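You operate a simulated robot arm through the tools that you are given. There is no shell and no other tool.

Carry out the task below with a simulated robot arm. There is one attempt and no reset: what you move stays moved.

## Task
Tip the peas into the small glass dish, lid it, nest yellow and teal bowls in the green one.
Fine: nearly all the peas; yellow bowl below, teal on top; the other bowls stay; hardly any spilt.

The check looks at the end state, three seconds after you hand in, the way a careful person would. Anything else that was tipped, shoved, dropped, spilled or broken makes it a failure. Lids that push on must go on centred and level and be pressed home; caps that screw on are set level and turned clockwise until they are tight.

## Robot
A 7-joint arm with a two-finger parallel gripper, fixed in place. Base frame: the origin is at the foot of the arm, x ahead of it, y to its left, z up; the work surface is at about z = 900. Lengths are in mm, angles in degrees, forces in N, time in s.
With the tool pointing down near the work surface it reaches from about 340 to 760 mm from the base axis. Its first joint turns from -115.0 to 115.0 degrees. Payload 3.91 kg.
The tool frame sits at the grasp point between the pads (the TCP): z along the fingers, y along the line on which they close. The tips reach 30 mm beyond it. The gripper opens to 110 mm. The fingers are 20 mm wide and 10 mm thick; the gripper's body (48 by 112 mm) begins 55 mm behind the TCP.
Orientation is told as [roll, pitch, yaw] about the base's x, y, z axes, in that order, counted from this pose: with the fingers straight down and closing along the base's y, the tool's x points along the base's -x, its y along +y and its z along -z.

## Interface
- The arm moves only by the tool drive_tool. Its argument "series" is text: rows parted by semicolons, each of 7 numbers parted by spaces: the gripper command, from -1 (shut) to 1 (fully open), values between in proportion, then the shift along the tool's x, y, z in units of 400 mm (1.0 is 400 mm), then the turn, a rotation vector about the tool's x, y, z in units of 90 degrees (1.0 is 90 degrees). In form: hand dx dy dz wx wy wz; .... A call has 1 to 20 rows; each row is the pose to reach, as a shift and turn from the pose commanded when the call began, along the tool's axes at that moment. A call with a number of a shift or a turn outside -1 to 1 is refused whole. Each row takes 0.2 s and may step no farther than 50 mm and 8.6 degrees from the row before; otherwise, or with a gripper value out of range, the whole call is refused. Where a pose cannot be reached the arm comes as near as it can. A force on the tool above 40 N (or 10 N above the force at the start of the call, whichever is more), or a blocked arm, ends the call early, and 0.2 s more pass. The fingers move at their own pace (about 108 mm/s each) and stop on an object; they squeeze with about 43 N. The grip force told is the motor's: it shows also when the fingers shut on nothing. Time passes only in rows, and 0.2 s behind the last, so rows that repeat a pose let the fingers close. It gives the time, the measured TCP pose, the force on the tool (base axes), the opening and the grip force at its end, in the units of the frame above (readings bear some noise), with the torque about the TCP (base axes, N m) and any sound that the robot's microphone picked up, and new pictures: "pictures" is both (left out), scene, wrist or none.
- Cameras (640 x 400 px; columns grow to the right, rows downward): "scene" is fixed at [400.9, -502.3, 1695.4]; the picture's right is [0.86, 0.51, 0.00], its down [0.43, -0.73, -0.52] and it looks along [-0.27, 0.45, -0.85] (base axes); focal length 214 px, centre (320, 200). "wrist" rides on the gripper at [72, 17, -103] in the tool frame; the picture's right is [-0.23, 0.97, 0.00], its down [-0.76, -0.18, -0.62] and it looks along [-0.61, -0.14, 0.78] (tool axes); focal length 222 px, centre (320, 200). There is no depth. A picture from a camera that has moved, and an enlarged one, comes with that camera's place and axes in the base frame and with its lens.
- raise_lower(by): slides the trunk up (or, below 0, down) by that many mm; the arm rides with it, the base frame stays. It gives what a move gives, with no picture.
- enlarge(camera, box): a new picture of the part [left, top, right, bottom] of that camera's present view, enlarged. The clock stands still meanwhile.
- job_done(): hands the job in; it is judged then, once.

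Nothing tells you positions but the pictures and the camera data. Unless the task says otherwise, let go and move clear before handing in.

The tools are called after ">>>" by a JSON object that holds its "op" and its "data". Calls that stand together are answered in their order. drive_tool: Moves the arm, as the interface text tells. Its arguments: {"type":"object","properties":{"series":{"type":"string"},"pictures":{"type":"string","enum":["both","scene","wrist","none"]}},"required":["series"]} The other tools are called the same way: raise_lower (by) slides the trunk up or down; enlarge (camera, box) takes an enlarged picture of a part of a camera's view; job_done () hands the job in.

At the start:

```text
clock: 0.0
ee_pos: [254.9, 309.5, 1335.1]
tcp_rot: [-0.1, 0.1, 0.0]
ft_force: [-0.1, 0.2, 0.6]
wrist_torque: [-0.02, 0.04, -0.02]
finger_gap: 110.1
grip_force: 0.1
trunk travel left (down, up): [-825.0, 165.0]
```

scene: 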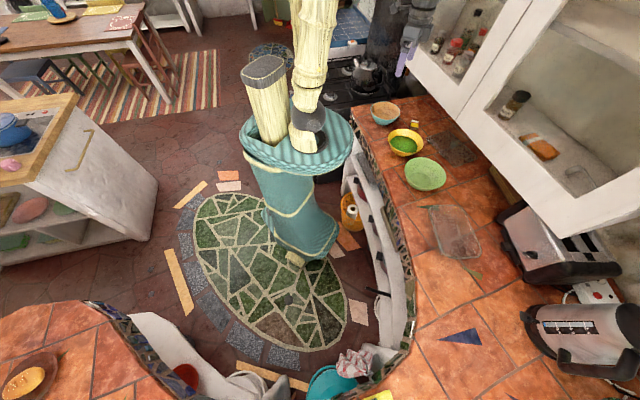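
wrist: 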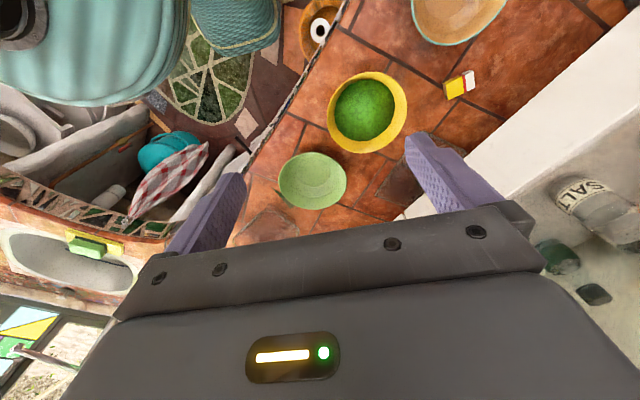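

I see a teal bowl, a yellow bowl holding peas and a green bowl on the counter, with a glass dish nearer the camera. I will look closer before moving.

>>> {"op": "enlarge", "data": {"camera": "scene", "box": [340, 80, 500, 180]}}

>>> {"op": "enlarge", "data": {"camera": "scene", "box": [380, 180, 540, 280]}}

>>> {"op": "enlarge", "data": {"camera": "scene", "box": [320, 250, 640, 400]}}

>>> {"op": "enlarge", "data": {"camera": "wrist", "box": [240, 0, 560, 220]}}

```text
4.00 times, centred on (420, 130) of scene
camera zoom: at [400.9, -502.3, 1695.4], right [0.86, 0.51, 0.0], down [0.43, -0.73, -0.52], along [-0.27, 0.45, -0.85], focal length 858 px, centre (-80, 480)
```

zoom: 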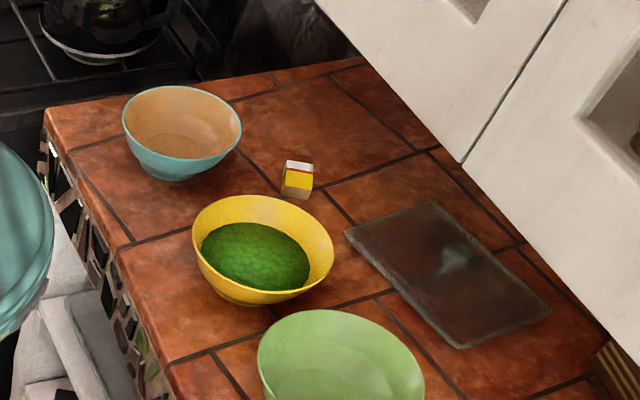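

```text
4.00 times, centred on (460, 230) of scene
camera zoom: at [400.9, -502.3, 1695.4], right [0.86, 0.51, 0.0], down [0.43, -0.73, -0.52], along [-0.27, 0.45, -0.85], focal length 858 px, centre (-240, 80)
```

zoom: 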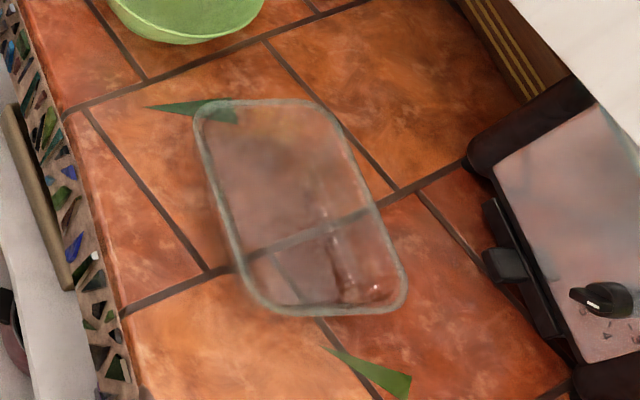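

```text
2.00 times, centred on (480, 325) of scene
camera zoom: at [400.9, -502.3, 1695.4], right [0.86, 0.51, 0.0], down [0.43, -0.73, -0.52], along [-0.27, 0.45, -0.85], focal length 429 px, centre (0, -50)
```

zoom: 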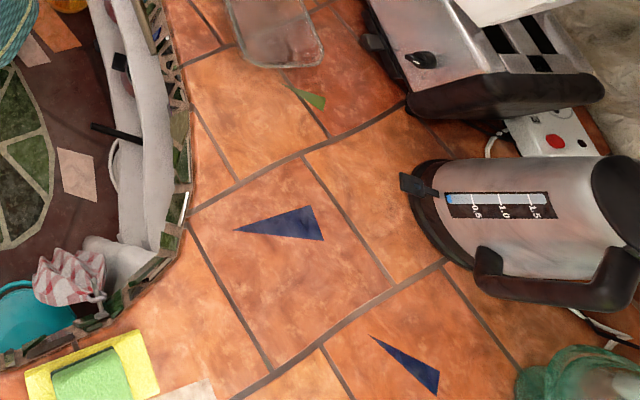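

```text
1.82 times, centred on (400, 110) of wrist
camera zoom: at [182.7, 325.6, 1437.2], right [0.23, 0.97, 0.0], down [0.76, -0.18, 0.62], along [0.61, -0.14, -0.78], focal length 404 px, centre (174, 364)
```

zoom: 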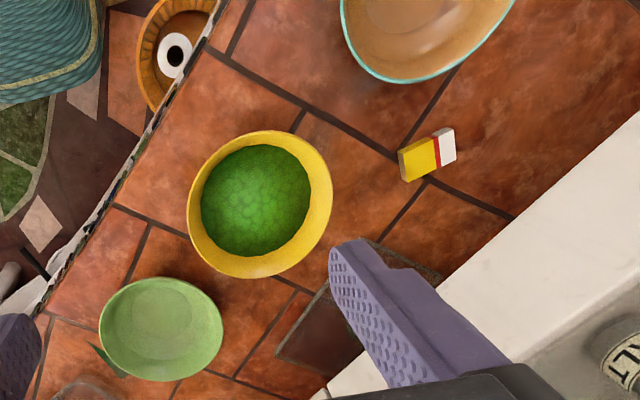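

Yellow bowl of peas near (356,401), teal near (186,565), green near (494,273), glass dish near (678,48). The flat glass sheet near (573,519), partly under the cupboard, is probably the lid. I'll move the wrist camera to look at the lid.

>>> {"op": "drive_tool", "data": {"series": "1 -0.02 0.1 0.04 0 0 0; 1 -0.04 0.2 0.08 0 0 0; 1 -0.06 0.3 0.12 0 0 0; 1 -0.08 0.4 0.16 0 0 0; 1 -0.1 0.48 0.2 0 0 0; 1 -0.1 0.55 0.25 0 0 0; 1 -0.1 0.6 0.3 0 0 0"}}

```text
clock: 1.6
ee_pos: [297.8, 546.4, 1218.2]
tcp_rot: [0.3, -0.1, -0.1]
ft_force: [0.9, -0.9, 6.4]
wrist_torque: [0.42, -0.09, -0.07]
finger_gap: 109.3
grip_force: 0.0
trunk travel left (down, up): [-825.0, 165.0]
camera wrist: at [225.5, 562.9, 1319.2], right [0.23, 0.97, 0.0], down [0.76, -0.18, 0.62], along [0.61, -0.14, -0.78], focal length 222 px, centre (320, 200)
```

scene: 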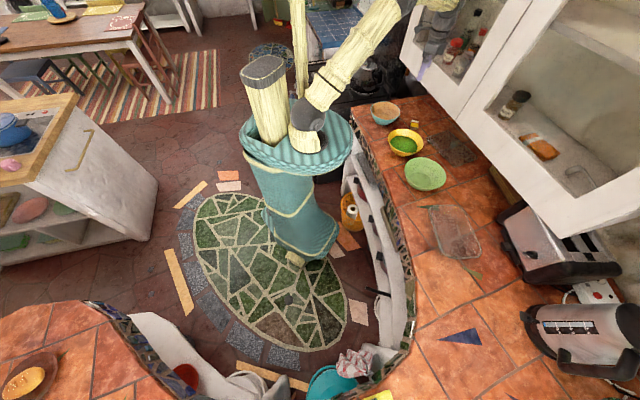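
wrist: 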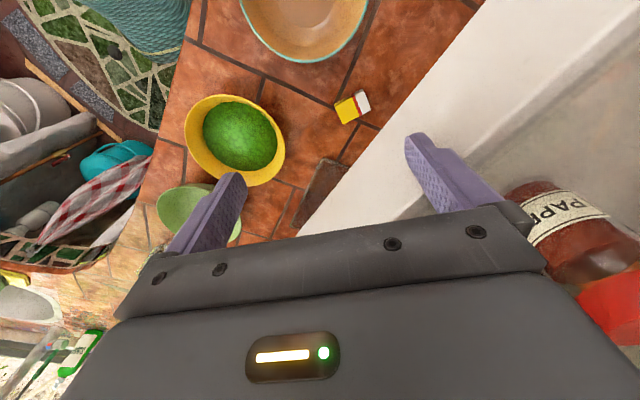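

The hand is close to the cupboard and the force reading hints at a light touch, so I back away from it and re-check.

>>> {"op": "drive_tool", "data": {"series": "1 0.05 -0.08 -0.03 0 0 0; 1 0.1 -0.16 -0.03 0 0 0; 1 0.1 -0.2 -0.0 0 0 0; 1 0.1 -0.2 0 0 0 0"}}

>>> {"op": "enlarge", "data": {"camera": "scene", "box": [380, 0, 640, 162]}}

```text
clock: 2.6
ee_pos: [252.9, 471.4, 1214.4]
tcp_rot: [0.0, 0.0, 0.0]
ft_force: [-0.4, -0.1, 0.6]
wrist_torque: [-0.03, 0.02, 0.02]
finger_gap: 110.3
grip_force: 0.1
trunk travel left (down, up): [-825.0, 165.0]
camera wrist: at [181.4, 487.0, 1315.8], right [0.23, 0.97, 0.0], down [0.76, -0.18, 0.62], along [0.61, -0.14, -0.78], focal length 222 px, centre (320, 200)
```

scene: 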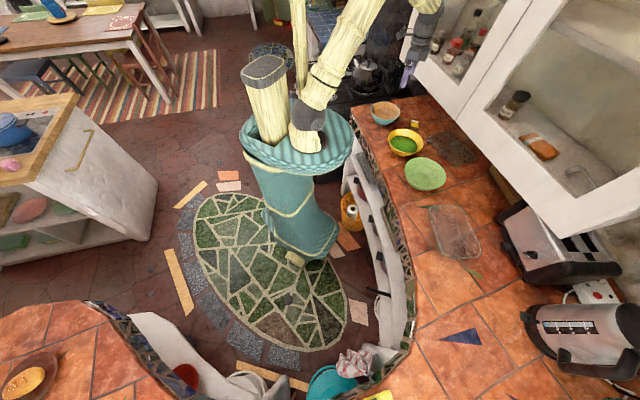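
wrist: 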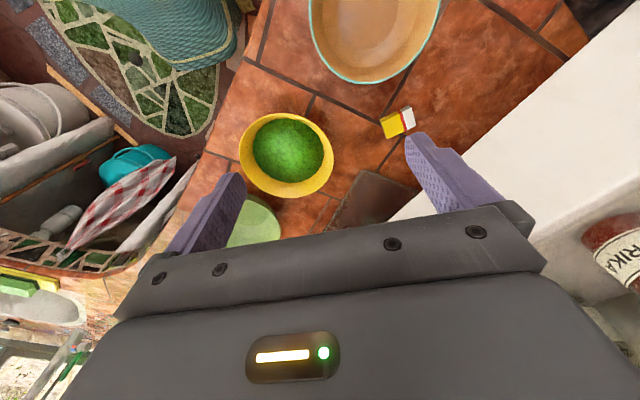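

```text
2.46 times, centred on (510, 81) of scene
camera zoom: at [400.9, -502.3, 1695.4], right [0.86, 0.51, 0.0], down [0.43, -0.73, -0.52], along [-0.27, 0.45, -0.85], focal length 528 px, centre (-148, 493)
```

zoom: 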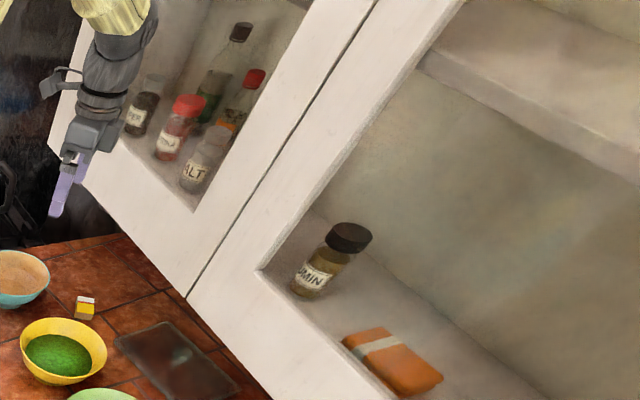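

The cupboard front stands around x+y ≈ 950, its underside near z ≈ 1095, and the lid lies beneath it. I turn the hand to face the cupboard and move in over the yellow bowl at height to look in beneath.

>>> {"op": "drive_tool", "data": {"series": "1 -0.06 -0.03 0 0 0 -0.083; 1 -0.12 -0.06 0 0 0 -0.166; 1 -0.18 -0.09 0 0 0 -0.25; 1 -0.24 -0.12 0 0 0 -0.333; 1 -0.3 -0.15 0 0 0 -0.416; 1 -0.3625 -0.1825 0 0 0 -0.5; 1 -0.3625 -0.1825 0 0 0 -0.5", "pictures": "wrist"}}

```text
clock: 4.2
ee_pos: [399.2, 398.1, 1216.1]
tcp_rot: [0.0, 0.0, 45.1]
ft_force: [0.0, -0.3, 0.4]
wrist_torque: [-0.01, 0.02, 0.03]
finger_gap: 110.0
grip_force: 0.0
trunk travel left (down, up): [-825.0, 165.0]
camera wrist: at [336.3, 358.5, 1317.2], right [-0.53, 0.85, 0.0], down [0.66, 0.41, 0.62], along [0.53, 0.33, -0.78], focal length 222 px, centre (320, 200)
```

wrist: 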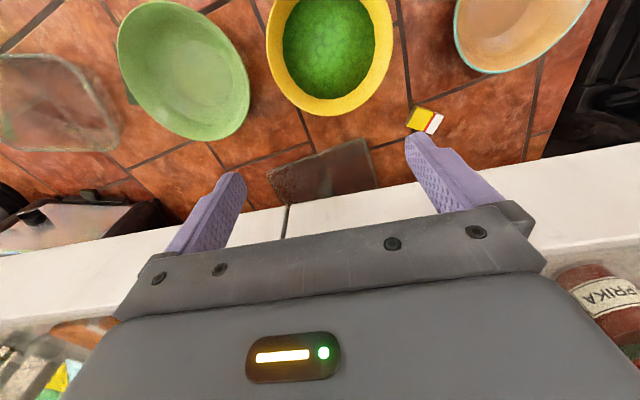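

Now I lower the hand and tilt it to look beneath the cupboard.

>>> {"op": "drive_tool", "data": {"series": "1 0 0 0.1 0 -0.05 0; 1 0 0 0.2 0 -0.1 0; 1 0 0 0.27 0 -0.16 0; 1 0 0 0.34 0 -0.222 0; 1 0 0 0.36 0 -0.25 0; 1 0 0 0.36 0 -0.25 0", "pictures": "wrist"}}

>>> {"op": "enlarge", "data": {"camera": "wrist", "box": [160, 0, 480, 200]}}

```text
clock: 5.6
ee_pos: [401.4, 395.0, 1069.2]
tcp_rot: [0.0, -22.5, 45.1]
ft_force: [0.8, 0.7, 0.5]
wrist_torque: [0.02, -0.03, 0.03]
finger_gap: 110.0
grip_force: 0.1
trunk travel left (down, up): [-825.0, 165.0]
camera wrist: at [313.0, 331.1, 1134.4], right [-0.54, 0.84, 0.09], down [0.45, 0.2, 0.87], along [0.71, 0.51, -0.49], focal length 222 px, centre (320, 200)
```

wrist: 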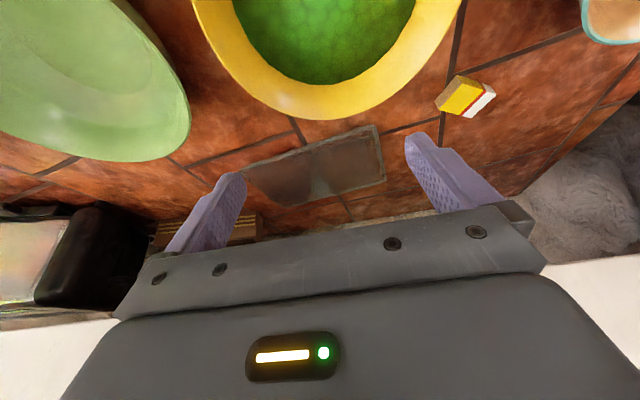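

```text
2.00 times, centred on (320, 100) of wrist
camera zoom: at [313.0, 331.1, 1134.4], right [-0.54, 0.84, 0.09], down [0.45, 0.2, 0.87], along [0.71, 0.51, -0.49], focal length 444 px, centre (320, 400)
```

zoom: 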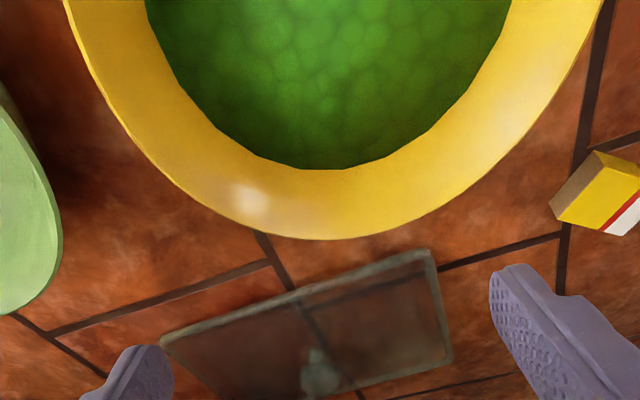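

The lid has a grey-green knob at its centre, near (575,528). Next I measure the bowls by enlarging the scene view.

>>> {"op": "enlarge", "data": {"camera": "scene", "box": [380, 120, 428, 165]}}

>>> {"op": "enlarge", "data": {"camera": "scene", "box": [400, 150, 448, 195]}}

>>> {"op": "enlarge", "data": {"camera": "scene", "box": [364, 95, 412, 130]}}

>>> {"op": "enlarge", "data": {"camera": "scene", "box": [420, 125, 484, 170]}}

>>> {"op": "enlarge", "data": {"camera": "scene", "box": [416, 194, 496, 270]}}

```text
8.89 times, centred on (404, 142) of scene
camera zoom: at [400.9, -502.3, 1695.4], right [0.86, 0.51, 0.0], down [0.43, -0.73, -0.52], along [-0.27, 0.45, -0.85], focal length 1906 px, centre (-427, 711)
```

zoom: 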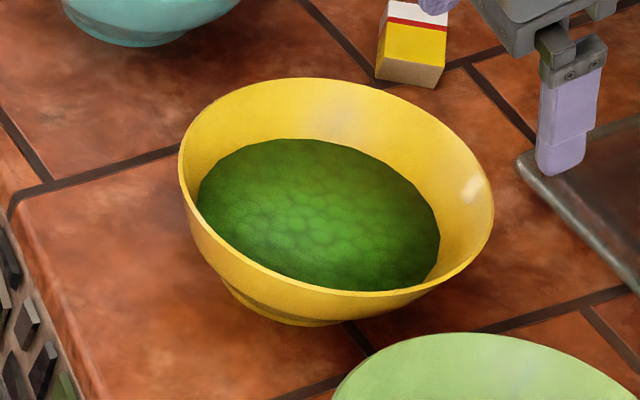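

```text
8.89 times, centred on (424, 172) of scene
camera zoom: at [400.9, -502.3, 1695.4], right [0.86, 0.51, 0.0], down [0.43, -0.73, -0.52], along [-0.27, 0.45, -0.85], focal length 1906 px, centre (-604, 444)
```

zoom: 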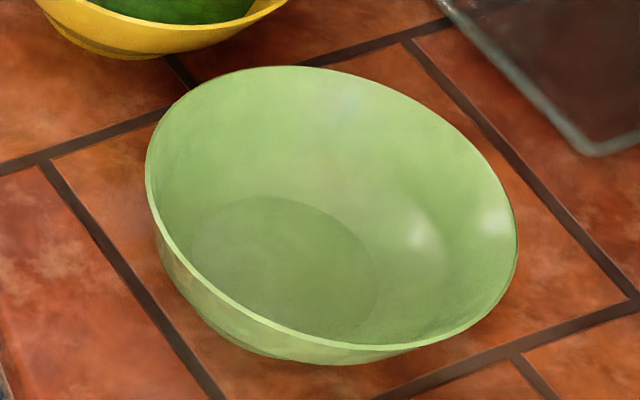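

```text
11.43 times, centred on (388, 112) of scene
camera zoom: at [400.9, -502.3, 1695.4], right [0.86, 0.51, 0.0], down [0.43, -0.73, -0.52], along [-0.27, 0.45, -0.85], focal length 2451 px, centre (-457, 1200)
```

zoom: 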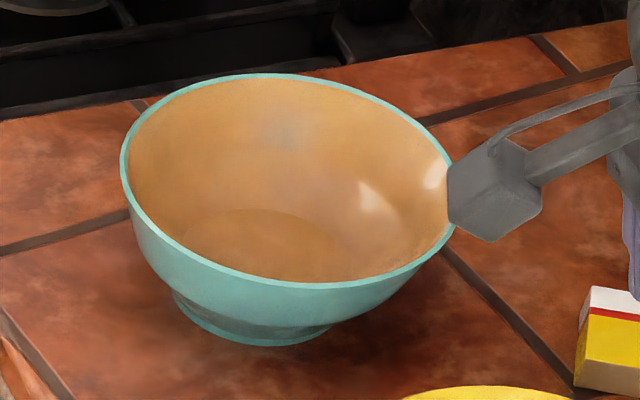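

```text
8.89 times, centred on (452, 148) of scene
camera zoom: at [400.9, -502.3, 1695.4], right [0.86, 0.51, 0.0], down [0.43, -0.73, -0.52], along [-0.27, 0.45, -0.85], focal length 1906 px, centre (-853, 667)
```

zoom: 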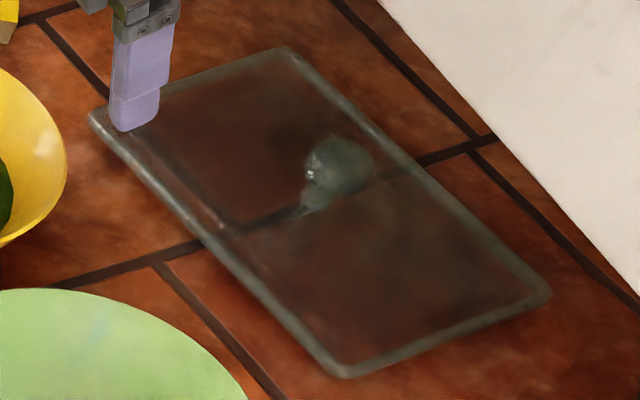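

```text
5.26 times, centred on (456, 232) of scene
camera zoom: at [400.9, -502.3, 1695.4], right [0.86, 0.51, 0.0], down [0.43, -0.73, -0.52], along [-0.27, 0.45, -0.85], focal length 1129 px, centre (-396, 32)
```

zoom: 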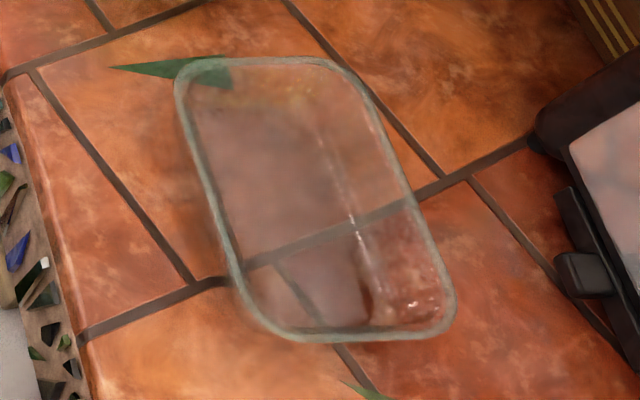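

The yellow bowl looks to be about 170 mm across at (358,383), rim near z 965. Green is at about (494,236) and teal at about (184,550), and the knob sits at about (566,520,938). Before touching anything I'll dry-run the pouring motion empty over the dish, so first I level the hand, rise, and move toward the dish.

>>> {"op": "drive_tool", "data": {"series": "1 -0.03 0 -0.075 0 0.07 0; 1 -0.06 0 -0.15 0 0.14 0; 1 -0.09 0 -0.215 0 0.2 0; 1 -0.115 0 -0.277 0 0.25 0; 1 -0.115 0 -0.277 0 0.25 0", "pictures": "none"}}

>>> {"op": "drive_tool", "data": {"series": "1 0 -0.11 0 0 0 0.08; 1 0 -0.22 0 0 0 0.16; 1 0 -0.33 0 0 0 0.24; 1 0 -0.44 0 0 0 0.32; 1 0 -0.55 0 0 0 0.4; 1 0 -0.66 0 0 0 0.48; 1 0 -0.77 0 0 0 0.56; 1 0 -0.88 0 0 0 0.64; 1 0 -0.99 0 0 0 0.722; 1 0 -0.99 0 0 0 0.722", "pictures": "both"}}

```text
clock: 6.8
ee_pos: [399.9, 397.9, 1190.0]
tcp_rot: [0.0, 0.0, 45.0]
ft_force: [0.2, -0.2, -0.2]
wrist_torque: [-0.02, 0.0, -0.02]
finger_gap: 110.0
grip_force: 0.0
trunk travel left (down, up): [-825.0, 165.0]
```

```text
clock: 9.0
ee_pos: [680.4, 119.7, 1189.3]
tcp_rot: [-0.1, -0.1, -20.1]
ft_force: [-0.6, -0.4, 0.1]
wrist_torque: [-0.03, -0.04, 0.02]
finger_gap: 109.9
grip_force: 0.0
trunk travel left (down, up): [-825.0, 165.0]
camera wrist: at [617.4, 159.5, 1291.6], right [0.55, 0.84, 0.0], down [0.65, -0.43, 0.62], along [0.52, -0.34, -0.78], focal length 222 px, centre (320, 200)
```

scene: 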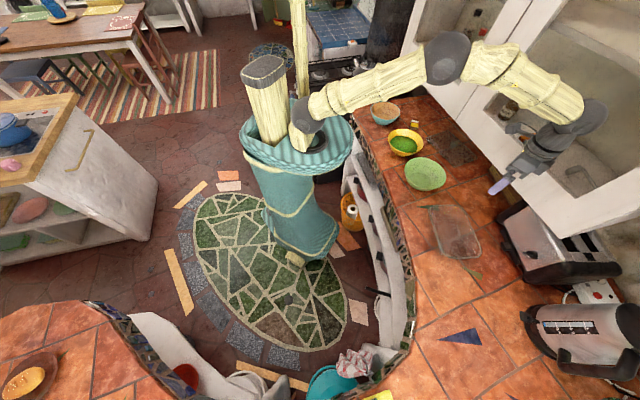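
wrist: 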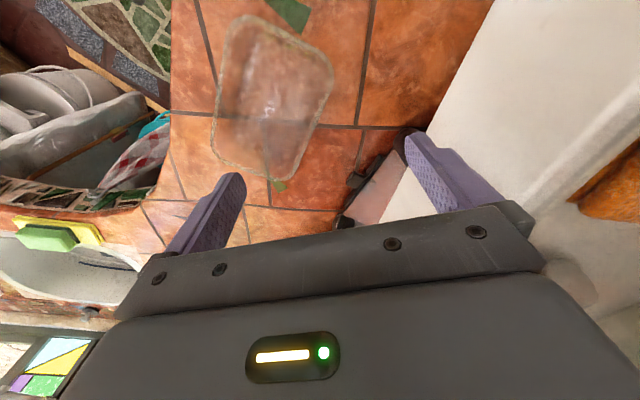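

Near the dish the cupboard limits leaning left, so pouring with the hand facing parallel to the cupboard normal (yaw 45) suits better. I dry-run that: turn, roll, then tilt.

>>> {"op": "drive_tool", "data": {"series": "1 0.01 -0.004 0.017 0 0 -0.0802; 1 0.02 -0.008 0.033 0 0 -0.16; 1 0.03 -0.012 0.05 0 0 -0.24; 1 0.04 -0.016 0.067 0 0 -0.32; 1 0.05 -0.02 0.083 0 0 -0.4; 1 0.06 -0.024 0.1 0 0 -0.48; 1 0.07 -0.028 0.117 0 0 -0.56; 1 0.08 -0.031 0.133 0 0 -0.64; 1 0.094 -0.034 0.15 0 0 -0.722; 1 0.094 -0.034 0.15 0 0 -0.722", "pictures": "none"}}

>>> {"op": "drive_tool", "data": {"series": "1 0 0 0 0.09 0 0; 1 0 0 0 0.18 0 0; 1 0 0 0 0.278 0 0; 1 0 0 0 0.278 0 0", "pictures": "none"}}

>>> {"op": "drive_tool", "data": {"series": "1 0 0 0 0 -0.0755 0.03525; 1 0 0 0 0 -0.151 0.0705; 1 0 0 0 0 -0.2265 0.10575; 1 0 0 0 0 -0.302 0.141; 1 0 0 0 0 -0.3775 0.17625; 1 0 0 0 0 -0.453 0.2115; 1 0 0 0 0 -0.5285 0.24675; 1 0 0 0 0 -0.604 0.282; 1 0 0 0 0 -0.604 0.282", "pictures": "both"}}

```text
clock: 11.2
ee_pos: [641.2, 118.4, 1131.7]
tcp_rot: [0.0, 0.0, 45.1]
ft_force: [0.1, -0.7, -0.1]
wrist_torque: [-0.01, 0.01, -0.02]
finger_gap: 110.0
grip_force: 0.0
trunk travel left (down, up): [-825.0, 165.0]
```

```text
refused: row 3 steps farther than a row can; nothing moved
```

```text
clock: 13.2
ee_pos: [640.4, 117.4, 1130.8]
tcp_rot: [18.0, -51.7, 8.7]
ft_force: [0.1, -0.7, 0.8]
wrist_torque: [0.01, -0.01, -0.01]
finger_gap: 110.1
grip_force: 0.0
trunk travel left (down, up): [-825.0, 165.0]
camera wrist: at [518.5, 81.4, 1137.3], right [-0.24, 0.9, 0.37], down [0.1, -0.35, 0.93], along [0.97, 0.26, -0.01], focal length 222 px, centre (320, 200)
```

scene: 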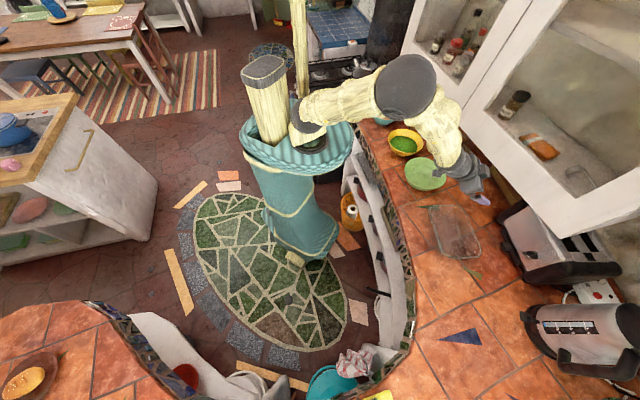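
wrist: 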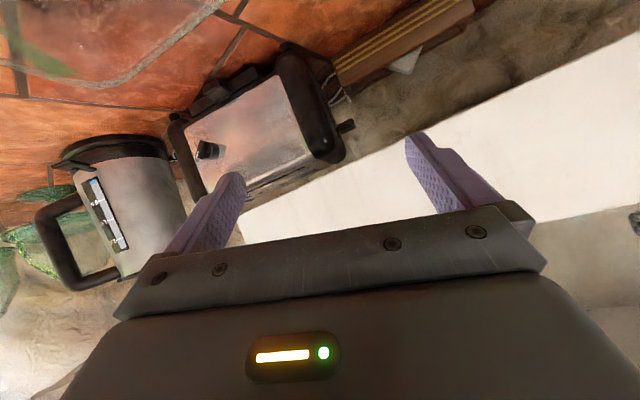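

One row was refused so the tilt went about the wrong axis, harmlessly. I undo it and redo it properly.

>>> {"op": "drive_tool", "data": {"series": "1 0 0 0 0 0.0755 -0.03525; 1 0 0 0 0 0.151 -0.0705; 1 0 0 0 0 0.2265 -0.10575; 1 0 0 0 0 0.302 -0.141; 1 0 0 0 0 0.3775 -0.17625; 1 0 0 0 0 0.453 -0.2115; 1 0 0 0 0 0.5285 -0.24675; 1 0 0 0 0 0.604 -0.282; 1 0 0 0 0 0.604 -0.282", "pictures": "none"}}

```text
clock: 15.2
ee_pos: [638.6, 117.0, 1131.9]
tcp_rot: [0.0, 0.1, 45.0]
ft_force: [0.9, -0.1, -0.1]
wrist_torque: [0.01, -0.01, 0.01]
finger_gap: 109.9
grip_force: 0.0
trunk travel left (down, up): [-825.0, 165.0]
```

The hand is level again at (639,117,1132); next I roll it 25°.

>>> {"op": "drive_tool", "data": {"series": "1 0 0 0 0.07 0 0; 1 0 0 0 0.14 0 0; 1 0 0 0 0.21 0 0; 1 0 0 0 0.278 0 0; 1 0 0 0 0.278 0 0", "pictures": "none"}}

```text
clock: 16.4
ee_pos: [640.5, 115.5, 1131.7]
tcp_rot: [-25.1, 0.1, 45.0]
ft_force: [0.2, -0.7, 0.1]
wrist_torque: [0.03, 0.0, -0.02]
finger_gap: 109.7
grip_force: 0.1
trunk travel left (down, up): [-825.0, 165.0]
```

Roll is as predicted; now the first 60° of the tilt.

>>> {"op": "drive_tool", "data": {"series": "1 0 0 0 0 -0.0755 0.03525; 1 0 0 0 0 -0.151 0.0705; 1 0 0 0 0 -0.2265 0.10575; 1 0 0 0 0 -0.302 0.141; 1 0 0 0 0 -0.3775 0.17625; 1 0 0 0 0 -0.453 0.2115; 1 0 0 0 0 -0.5285 0.24675; 1 0 0 0 0 -0.604 0.282; 1 0 0 0 0 -0.604 0.282", "pictures": "none"}}

```text
clock: 18.4
ee_pos: [641.3, 116.2, 1131.3]
tcp_rot: [-25.0, -60.0, 45.0]
ft_force: [-0.9, 0.4, -0.8]
wrist_torque: [0.0, -0.02, 0.0]
finger_gap: 110.2
grip_force: 0.0
trunk travel left (down, up): [-825.0, 165.0]
```

The tilt behaves; I go on to pitch −110 while lowering to z ≈ 1070.

>>> {"op": "drive_tool", "data": {"series": "1 0 0 0 0 -0.072 0.0337; 1 0 0 0 0 -0.144 0.0674; 1 0 0 0 0 -0.216 0.101; 1 0 0 0 0 -0.288 0.1348; 1 0 0 0 0 -0.36 0.1685; 1 0 0 0 0 -0.432 0.202; 1 0 0 0 0 -0.504 0.235; 1 0 0 0 0 -0.504 0.235", "pictures": "both"}}

```text
clock: 20.2
ee_pos: [639.0, 116.0, 1131.5]
tcp_rot: [155.0, -69.8, -135.0]
ft_force: [-0.2, 0.5, 0.7]
wrist_torque: [0.03, 0.0, 0.01]
finger_gap: 110.0
grip_force: 0.1
trunk travel left (down, up): [-825.0, 165.0]
camera wrist: at [558.5, 117.5, 1033.0], right [-0.41, 0.84, 0.35], down [-0.68, -0.54, 0.49], along [0.61, -0.04, 0.79], focal length 222 px, centre (320, 200)
```

scene: 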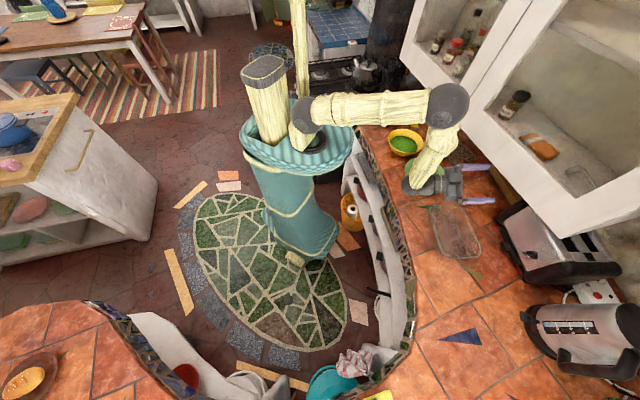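
wrist: 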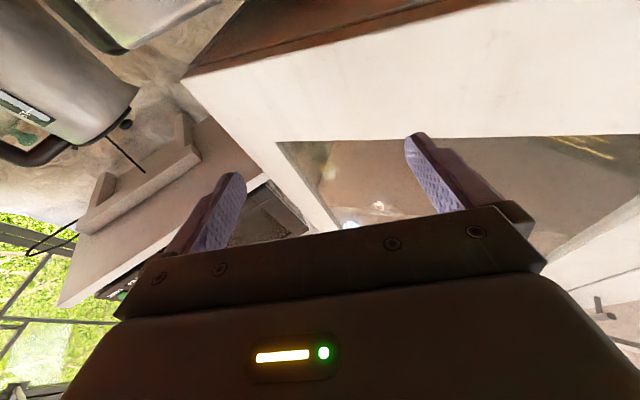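

The pour orientation is reachable. I reverse the tilt now.

>>> {"op": "drive_tool", "data": {"series": "1 0 0 0 0 0.072 -0.0337; 1 0 0 0 0 0.144 -0.0674; 1 0 0 0 0 0.216 -0.101; 1 0 0 0 0 0.288 -0.1348; 1 0 0 0 0 0.36 -0.1685; 1 0 0 0 0 0.432 -0.202; 1 0 0 0 0 0.504 -0.235; 1 0 0 0 0 0.504 -0.235", "pictures": "none"}}

>>> {"op": "drive_tool", "data": {"series": "1 0 0 0 0 0.0755 -0.03525; 1 0 0 0 0 0.151 -0.0705; 1 0 0 0 0 0.2265 -0.10575; 1 0 0 0 0 0.302 -0.141; 1 0 0 0 0 0.3775 -0.17625; 1 0 0 0 0 0.453 -0.2115; 1 0 0 0 0 0.5285 -0.24675; 1 0 0 0 0 0.604 -0.282; 1 0 0 0 0 0.604 -0.282", "pictures": "wrist"}}

```text
clock: 22.0
ee_pos: [640.1, 115.6, 1130.8]
tcp_rot: [-25.0, -59.9, 45.0]
ft_force: [-0.9, 0.1, 0.0]
wrist_torque: [-0.03, 0.03, 0.0]
finger_gap: 109.9
grip_force: 0.0
trunk travel left (down, up): [-825.0, 165.0]
```

```text
clock: 24.0
ee_pos: [640.9, 115.6, 1131.9]
tcp_rot: [-25.0, 0.2, 44.9]
ft_force: [-0.6, 0.7, 0.2]
wrist_torque: [0.0, -0.01, -0.01]
finger_gap: 109.9
grip_force: 0.1
trunk travel left (down, up): [-825.0, 165.0]
camera wrist: at [547.8, 106.1, 1216.3], right [-0.46, 0.78, -0.41], down [0.47, 0.61, 0.64], along [0.75, 0.1, -0.65], focal length 222 px, centre (320, 200)
```

wrist: 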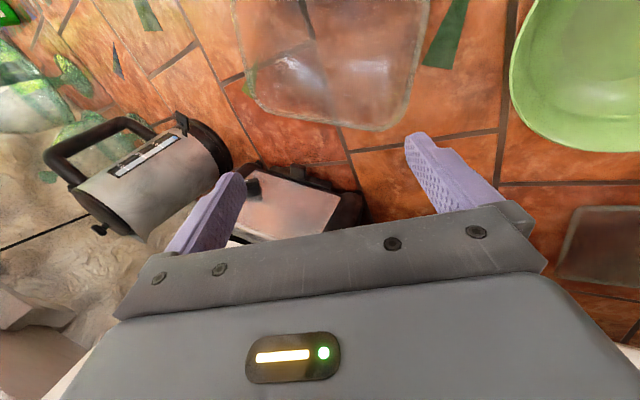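

Now I carry the hand along to above the left rim of the yellow bowl.

>>> {"op": "drive_tool", "data": {"series": "1 0 0.107 -0.05 0 0 0; 1 0 0.214 -0.1 0 0 0; 1 0 0.321 -0.15 0 0 0; 1 0 0.428 -0.2 0 0 0; 1 0 0.535 -0.25 0 0 0; 1 0 0.642 -0.3 0 0 0; 1 0 0.749 -0.35 0 0 0; 1 0 0.856 -0.4 0 0 0; 1 0 0.963 -0.45 0 0 0; 1 0 0.963 -0.45 0 0 0", "pictures": "none"}}

>>> {"op": "drive_tool", "data": {"series": "0.2 0 0.06 -0.01 0 0 0; 0.2 0 0.1 0 0 0 0; 0.2 0 0.1 0.02 0 0 0; 0.2 0 0.1 0.02 0 0 0", "pictures": "both"}}

```text
clock: 26.2
ee_pos: [338.5, 415.9, 1131.0]
tcp_rot: [-25.0, -0.1, 45.0]
ft_force: [0.6, -0.5, 0.7]
wrist_torque: [0.03, 0.01, -0.02]
finger_gap: 110.0
grip_force: 0.0
trunk travel left (down, up): [-825.0, 165.0]
```

```text
clock: 27.2
ee_pos: [315.0, 438.8, 1107.2]
tcp_rot: [-25.0, 0.1, 45.0]
ft_force: [0.7, -1.0, -0.8]
wrist_torque: [0.0, 0.03, -0.04]
finger_gap: 65.9
grip_force: 0.0
trunk travel left (down, up): [-825.0, 165.0]
camera wrist: at [222.9, 429.1, 1192.5], right [-0.46, 0.78, -0.41], down [0.47, 0.61, 0.64], along [0.75, 0.1, -0.65], focal length 222 px, centre (320, 200)
```

scene: 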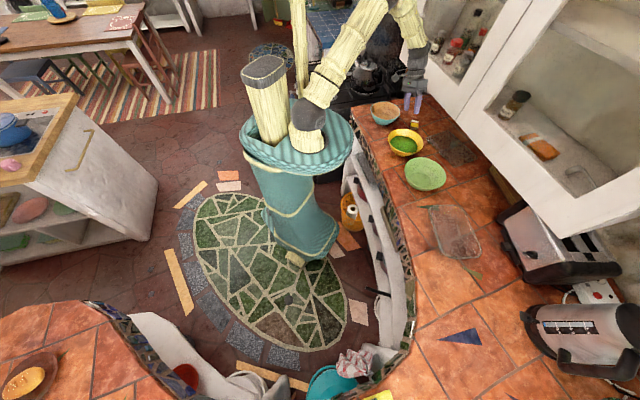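
wrist: 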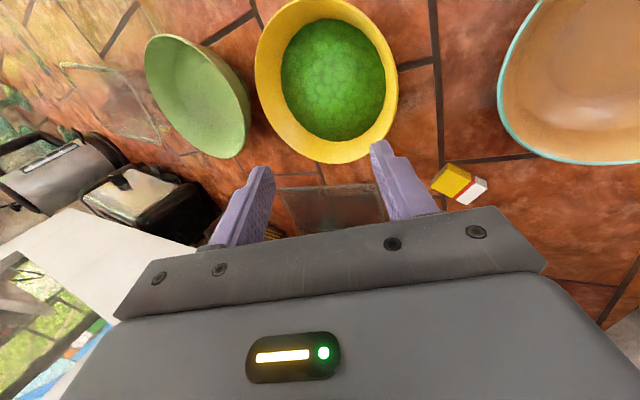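

I enlarge the wrist view to locate the yellow rim precisely.

>>> {"op": "enlarge", "data": {"camera": "wrist", "box": [220, 0, 460, 150]}}

>>> {"op": "enlarge", "data": {"camera": "scene", "box": [372, 85, 444, 165]}}

```text
2.67 times, centred on (340, 75) of wrist
camera zoom: at [222.9, 429.1, 1192.5], right [-0.46, 0.78, -0.41], down [0.47, 0.61, 0.64], along [0.75, 0.1, -0.65], focal length 592 px, centre (267, 533)
```

zoom: 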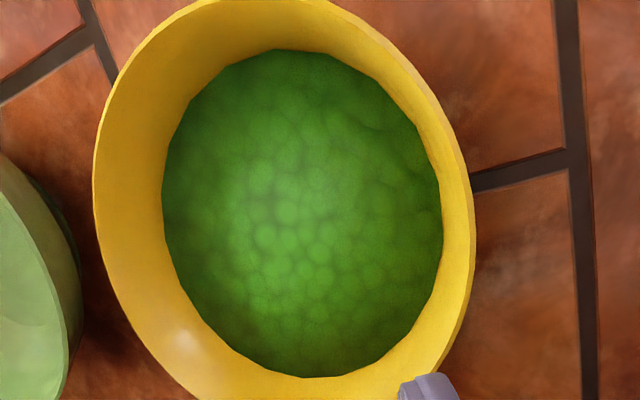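

```text
5.00 times, centred on (408, 125) of scene
camera zoom: at [400.9, -502.3, 1695.4], right [0.86, 0.51, 0.0], down [0.43, -0.73, -0.52], along [-0.27, 0.45, -0.85], focal length 1072 px, centre (-120, 575)
```

zoom: 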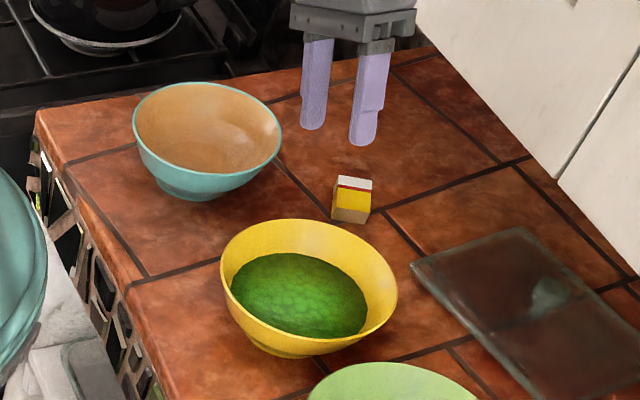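

From the two views I take the yellow rim centre as (357,388), rim z ≈ 961, radius 84. I line up along the wall slope just outside the left rim and look again.

>>> {"op": "drive_tool", "data": {"series": "0.1 0.005 0.065 0.045 0 0 0; 0.1 0.01 0.13 0.09 0 0 0; 0.1 0.016 0.191 0.1345 0 0 0; 0.1 0.016 0.191 0.1345 0 0 0; 0.1 0.016 0.191 0.1345 0 0 0", "pictures": "both"}}

>>> {"op": "enlarge", "data": {"camera": "scene", "box": [364, 95, 436, 165]}}

>>> {"op": "enlarge", "data": {"camera": "wrist", "box": [160, 0, 480, 200]}}

```text
clock: 28.4
ee_pos: [276.4, 468.4, 1028.1]
tcp_rot: [-25.0, -0.1, 44.9]
ft_force: [0.2, -0.2, 0.8]
wrist_torque: [0.05, -0.01, -0.01]
finger_gap: 60.7
grip_force: 0.0
trunk travel left (down, up): [-825.0, 165.0]
camera wrist: at [184.1, 458.9, 1112.8], right [-0.46, 0.78, -0.41], down [0.47, 0.61, 0.64], along [0.75, 0.1, -0.65], focal length 222 px, centre (320, 200)
```

scene: 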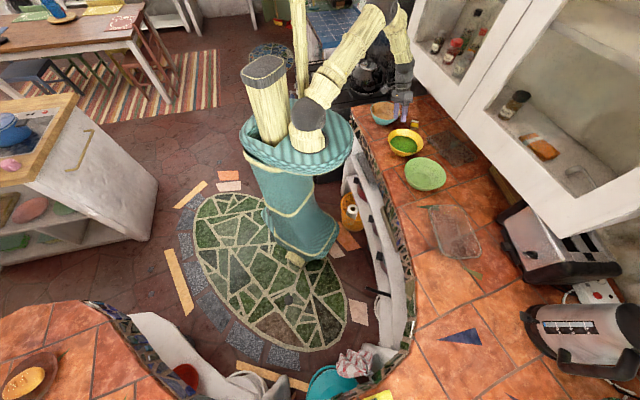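
wrist: 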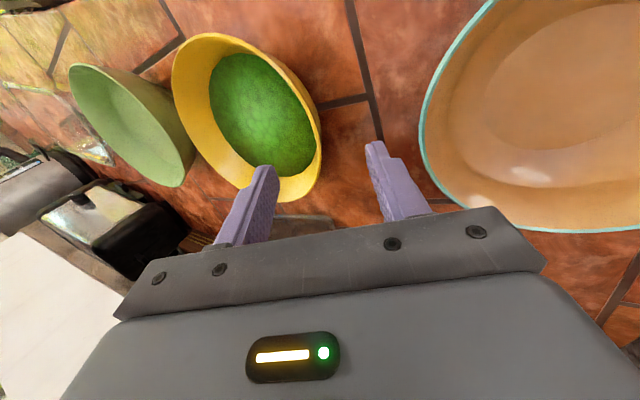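

```text
5.71 times, centred on (400, 130) of scene
camera zoom: at [400.9, -502.3, 1695.4], right [0.86, 0.51, 0.0], down [0.43, -0.73, -0.52], along [-0.27, 0.45, -0.85], focal length 1226 px, centre (-137, 600)
```

zoom: 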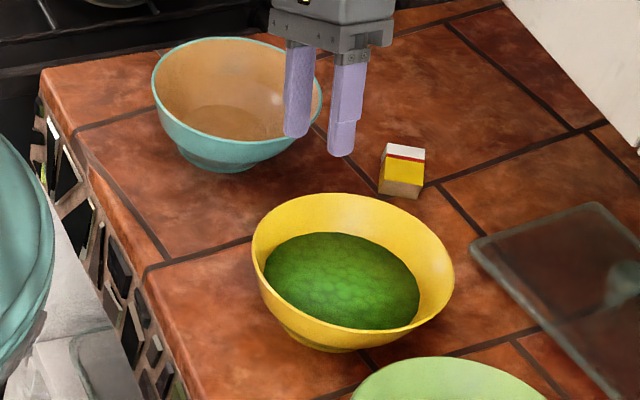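

```text
2.00 times, centred on (320, 100) of wrist
camera zoom: at [184.1, 458.9, 1112.8], right [-0.46, 0.78, -0.41], down [0.47, 0.61, 0.64], along [0.75, 0.1, -0.65], focal length 444 px, centre (320, 400)
```

zoom: 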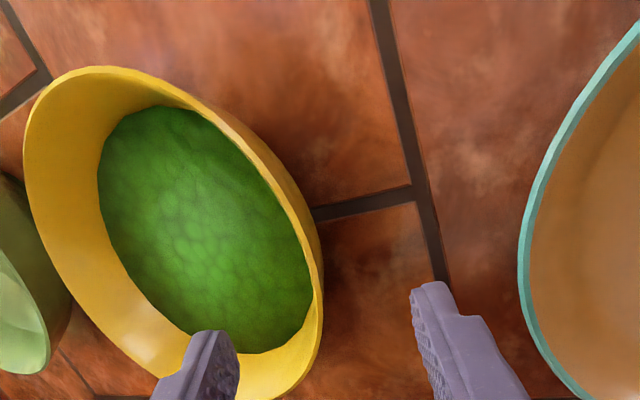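

The fingers straddle the left rim line. I descend along the wall and check before closing.

>>> {"op": "drive_tool", "data": {"series": "0.1 0 0 0.05 0 0 0; 0.1 0 0 0.1 0 0 0; 0.1 0 0 0.15 0 0 0; 0.1 0 0 0.15 0 0 0", "pictures": "wrist"}}

>>> {"op": "enlarge", "data": {"camera": "wrist", "box": [160, 0, 480, 200]}}

>>> {"op": "enlarge", "data": {"camera": "scene", "box": [370, 95, 430, 155]}}

```text
clock: 29.4
ee_pos: [296.7, 451.0, 973.2]
tcp_rot: [-25.0, 0.1, 45.0]
ft_force: [-0.7, 0.1, -0.4]
wrist_torque: [0.0, 0.01, 0.0]
finger_gap: 60.4
grip_force: 0.1
trunk travel left (down, up): [-825.0, 165.0]
camera wrist: at [204.2, 440.9, 1058.5], right [-0.46, 0.78, -0.41], down [0.47, 0.61, 0.64], along [0.75, 0.1, -0.65], focal length 222 px, centre (320, 200)
```

wrist: 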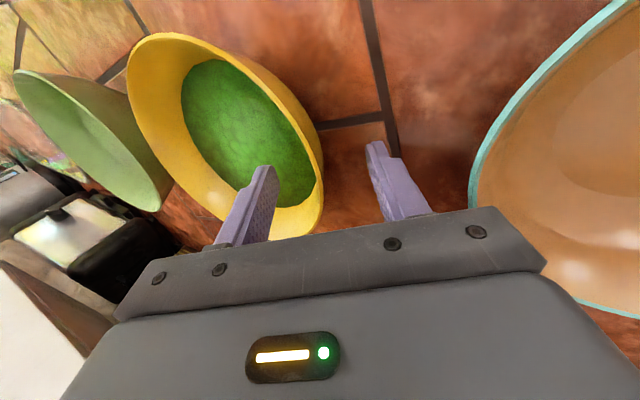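

```text
2.00 times, centred on (320, 100) of wrist
camera zoom: at [204.2, 440.9, 1058.5], right [-0.46, 0.78, -0.41], down [0.47, 0.61, 0.64], along [0.75, 0.1, -0.65], focal length 444 px, centre (320, 400)
```

zoom: 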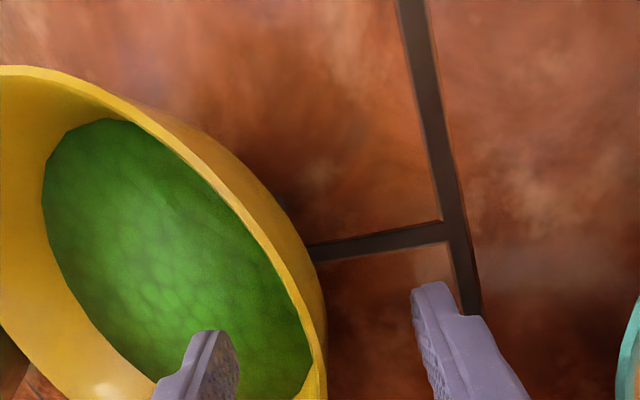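

```text
6.67 times, centred on (400, 125) of scene
camera zoom: at [400.9, -502.3, 1695.4], right [0.86, 0.51, 0.0], down [0.43, -0.73, -0.52], along [-0.27, 0.45, -0.85], focal length 1430 px, centre (-213, 700)
```

zoom: 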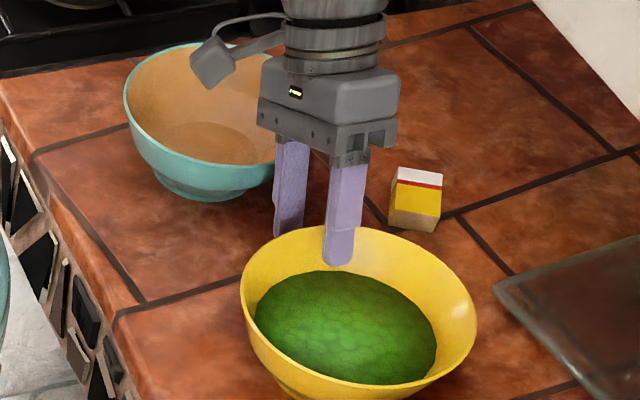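

The wall sits midway between the fingers. I go 10 mm deeper for a firmer hold and close.

>>> {"op": "drive_tool", "data": {"series": "0.1 0 0.003 0.025 0 0 0; 0.1 0 0.003 0.025 0 0 0; -0.4 0 0.003 0.025 0 0 0; -1 0 0.003 0.025 0 0 0; -1 0 0.003 0.025 0 0 0; -1 0 0.003 0.025 0 0 0", "pictures": "wrist"}}

>>> {"op": "enlarge", "data": {"camera": "scene", "box": [370, 95, 430, 155]}}

```text
clock: 30.8
ee_pos: [300.4, 446.6, 965.8]
tcp_rot: [-25.0, -0.3, 45.0]
ft_force: [7.9, -5.0, 20.8]
wrist_torque: [-0.42, -1.95, -0.21]
finger_gap: 6.2
grip_force: 42.4
trunk travel left (down, up): [-825.0, 165.0]
camera wrist: at [207.4, 437.3, 1050.3], right [-0.46, 0.79, -0.41], down [0.46, 0.61, 0.64], along [0.76, 0.11, -0.65], focal length 222 px, centre (320, 200)
```

wrist: 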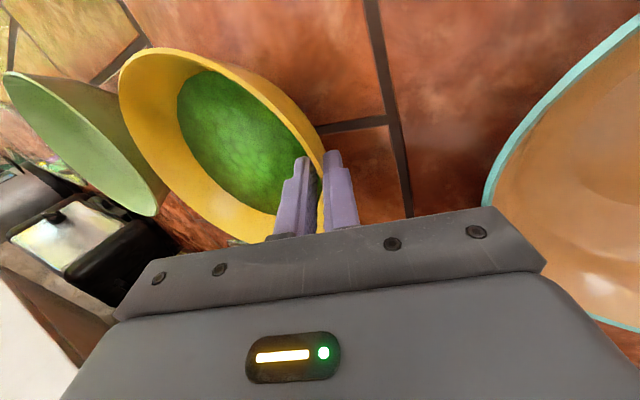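

```text
6.67 times, centred on (400, 125) of scene
camera zoom: at [400.9, -502.3, 1695.4], right [0.86, 0.51, 0.0], down [0.43, -0.73, -0.52], along [-0.27, 0.45, -0.85], focal length 1430 px, centre (-213, 700)
```

zoom: 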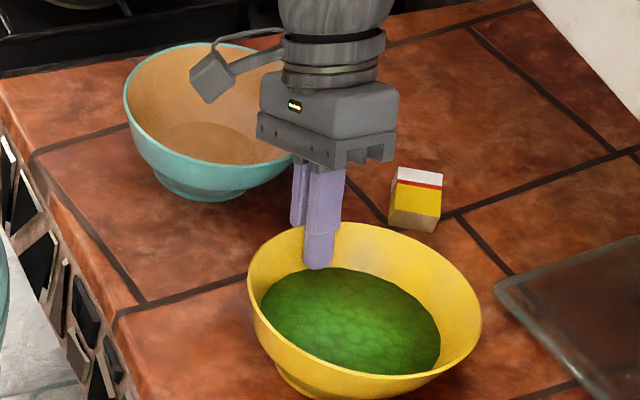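

The rim is gripped (gap 6 mm), pressing slightly down. I lift gently and watch whether the bowl stays level.

>>> {"op": "drive_tool", "data": {"series": "-1 0 -0.0106 -0.0227 0 0 0; -1 0 -0.0212 -0.0453 0 0 0; -1 0 -0.0317 -0.068 0 0 0; -1 0 -0.0423 -0.0906 0 0 0; -1 0 -0.0423 -0.0906 0 0 0", "pictures": "wrist"}}

>>> {"op": "enlarge", "data": {"camera": "scene", "box": [370, 95, 430, 155]}}

```text
clock: 32.0
ee_pos: [298.5, 448.7, 1000.9]
tcp_rot: [-25.0, 0.0, 45.0]
ft_force: [-0.7, 0.2, -3.9]
wrist_torque: [0.22, 0.23, 0.0]
finger_gap: 3.9
grip_force: 43.5
trunk travel left (down, up): [-825.0, 165.0]
camera wrist: at [206.0, 438.9, 1086.6], right [-0.46, 0.78, -0.41], down [0.47, 0.61, 0.64], along [0.75, 0.1, -0.65], focal length 222 px, centre (320, 200)
```

wrist: 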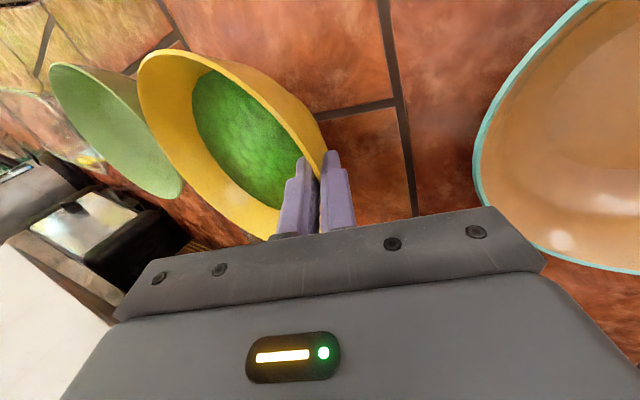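

```text
6.67 times, centred on (400, 125) of scene
camera zoom: at [400.9, -502.3, 1695.4], right [0.86, 0.51, 0.0], down [0.43, -0.73, -0.52], along [-0.27, 0.45, -0.85], focal length 1430 px, centre (-213, 700)
```

zoom: 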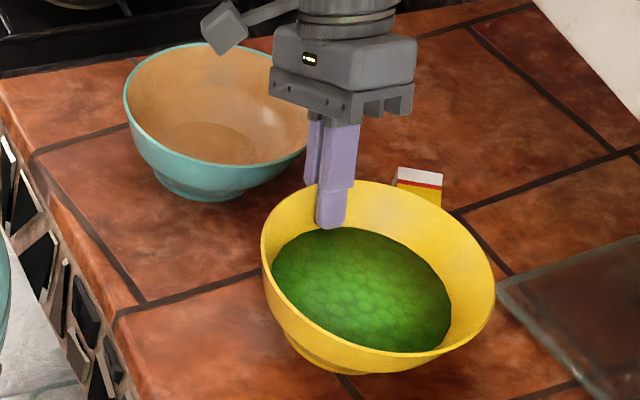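

The bowl hangs firmly (about 0.4 kg). I raise it well above the green bowl and carry it slowly along toward the dish.

>>> {"op": "drive_tool", "data": {"series": "-1 0 -0.0241 -0.0517 0 0 0; -1 0 -0.0482 -0.1033 0 0 0; -1 0 -0.0722 -0.155 0 0 0; -1 0 -0.0963 -0.2066 0 0 0; -1 0 -0.1204 -0.2583 0 0 0; -1 0 -0.177 -0.2319 0 0 0; -1 0 -0.2336 -0.2055 0 0 0; -1 0 -0.2902 -0.1791 0 0 0; -1 0 -0.3468 -0.1527 0 0 0; -1 0 -0.4034 -0.1263 0 0 0; -1 0 -0.46 -0.0999 0 0 0; -1 0 -0.5166 -0.0735 0 0 0; -1 0 -0.5732 -0.0471 0 0 0; -1 0 -0.6298 -0.0207 0 0 0; -1 0 -0.6864 0.0057 0 0 0; -1 0 -0.743 0.0321 0 0 0; -1 0 -0.7996 0.0585 0 0 0; -1 0 -0.8562 0.0849 0 0 0; -1 0 -0.8562 0.0849 0 0 0", "pictures": "both"}}

>>> {"op": "enlarge", "data": {"camera": "wrist", "box": [0, 0, 400, 250]}}

>>> {"op": "enlarge", "data": {"camera": "scene", "box": [390, 120, 520, 270]}}

```text
clock: 36.0
ee_pos: [529.0, 217.7, 1117.5]
tcp_rot: [-25.1, 0.0, 45.1]
ft_force: [0.5, 0.1, -4.0]
wrist_torque: [0.24, 0.23, -0.01]
finger_gap: 3.8
grip_force: 43.3
trunk travel left (down, up): [-825.0, 165.0]
camera wrist: at [436.4, 208.5, 1202.4], right [-0.46, 0.78, -0.41], down [0.47, 0.61, 0.64], along [0.75, 0.11, -0.65], focal length 222 px, centre (320, 200)
```

scene: 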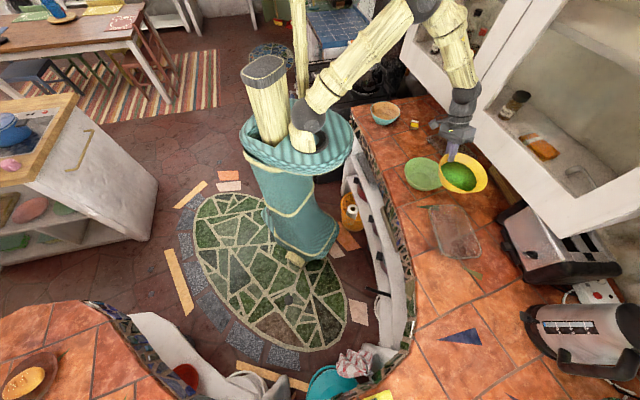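
wrist: 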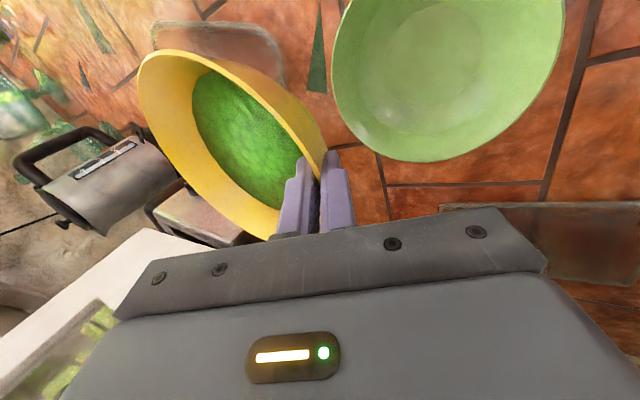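

```text
1.60 times, centred on (200, 125) of wrist
camera zoom: at [436.4, 208.5, 1202.4], right [-0.46, 0.78, -0.41], down [0.47, 0.61, 0.64], along [0.75, 0.11, -0.65], focal length 355 px, centre (512, 320)
```

zoom: 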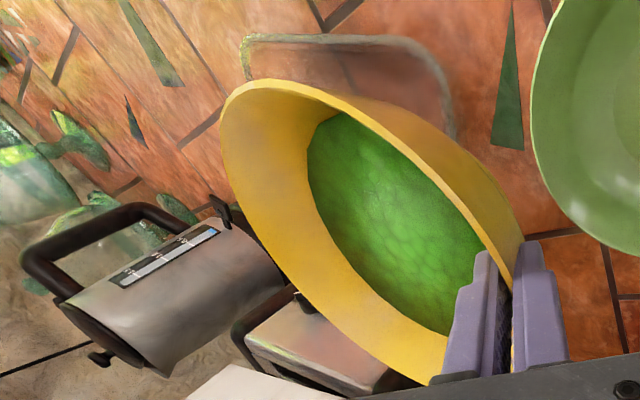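

```text
2.67 times, centred on (455, 195) of scene
camera zoom: at [400.9, -502.3, 1695.4], right [0.86, 0.51, 0.0], down [0.43, -0.73, -0.52], along [-0.27, 0.45, -0.85], focal length 572 px, centre (-40, 213)
```

zoom: 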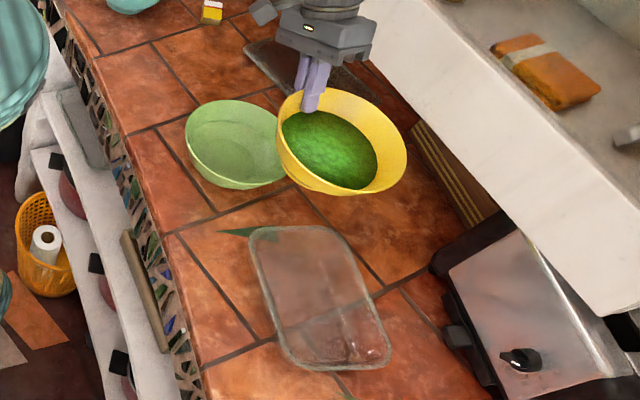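

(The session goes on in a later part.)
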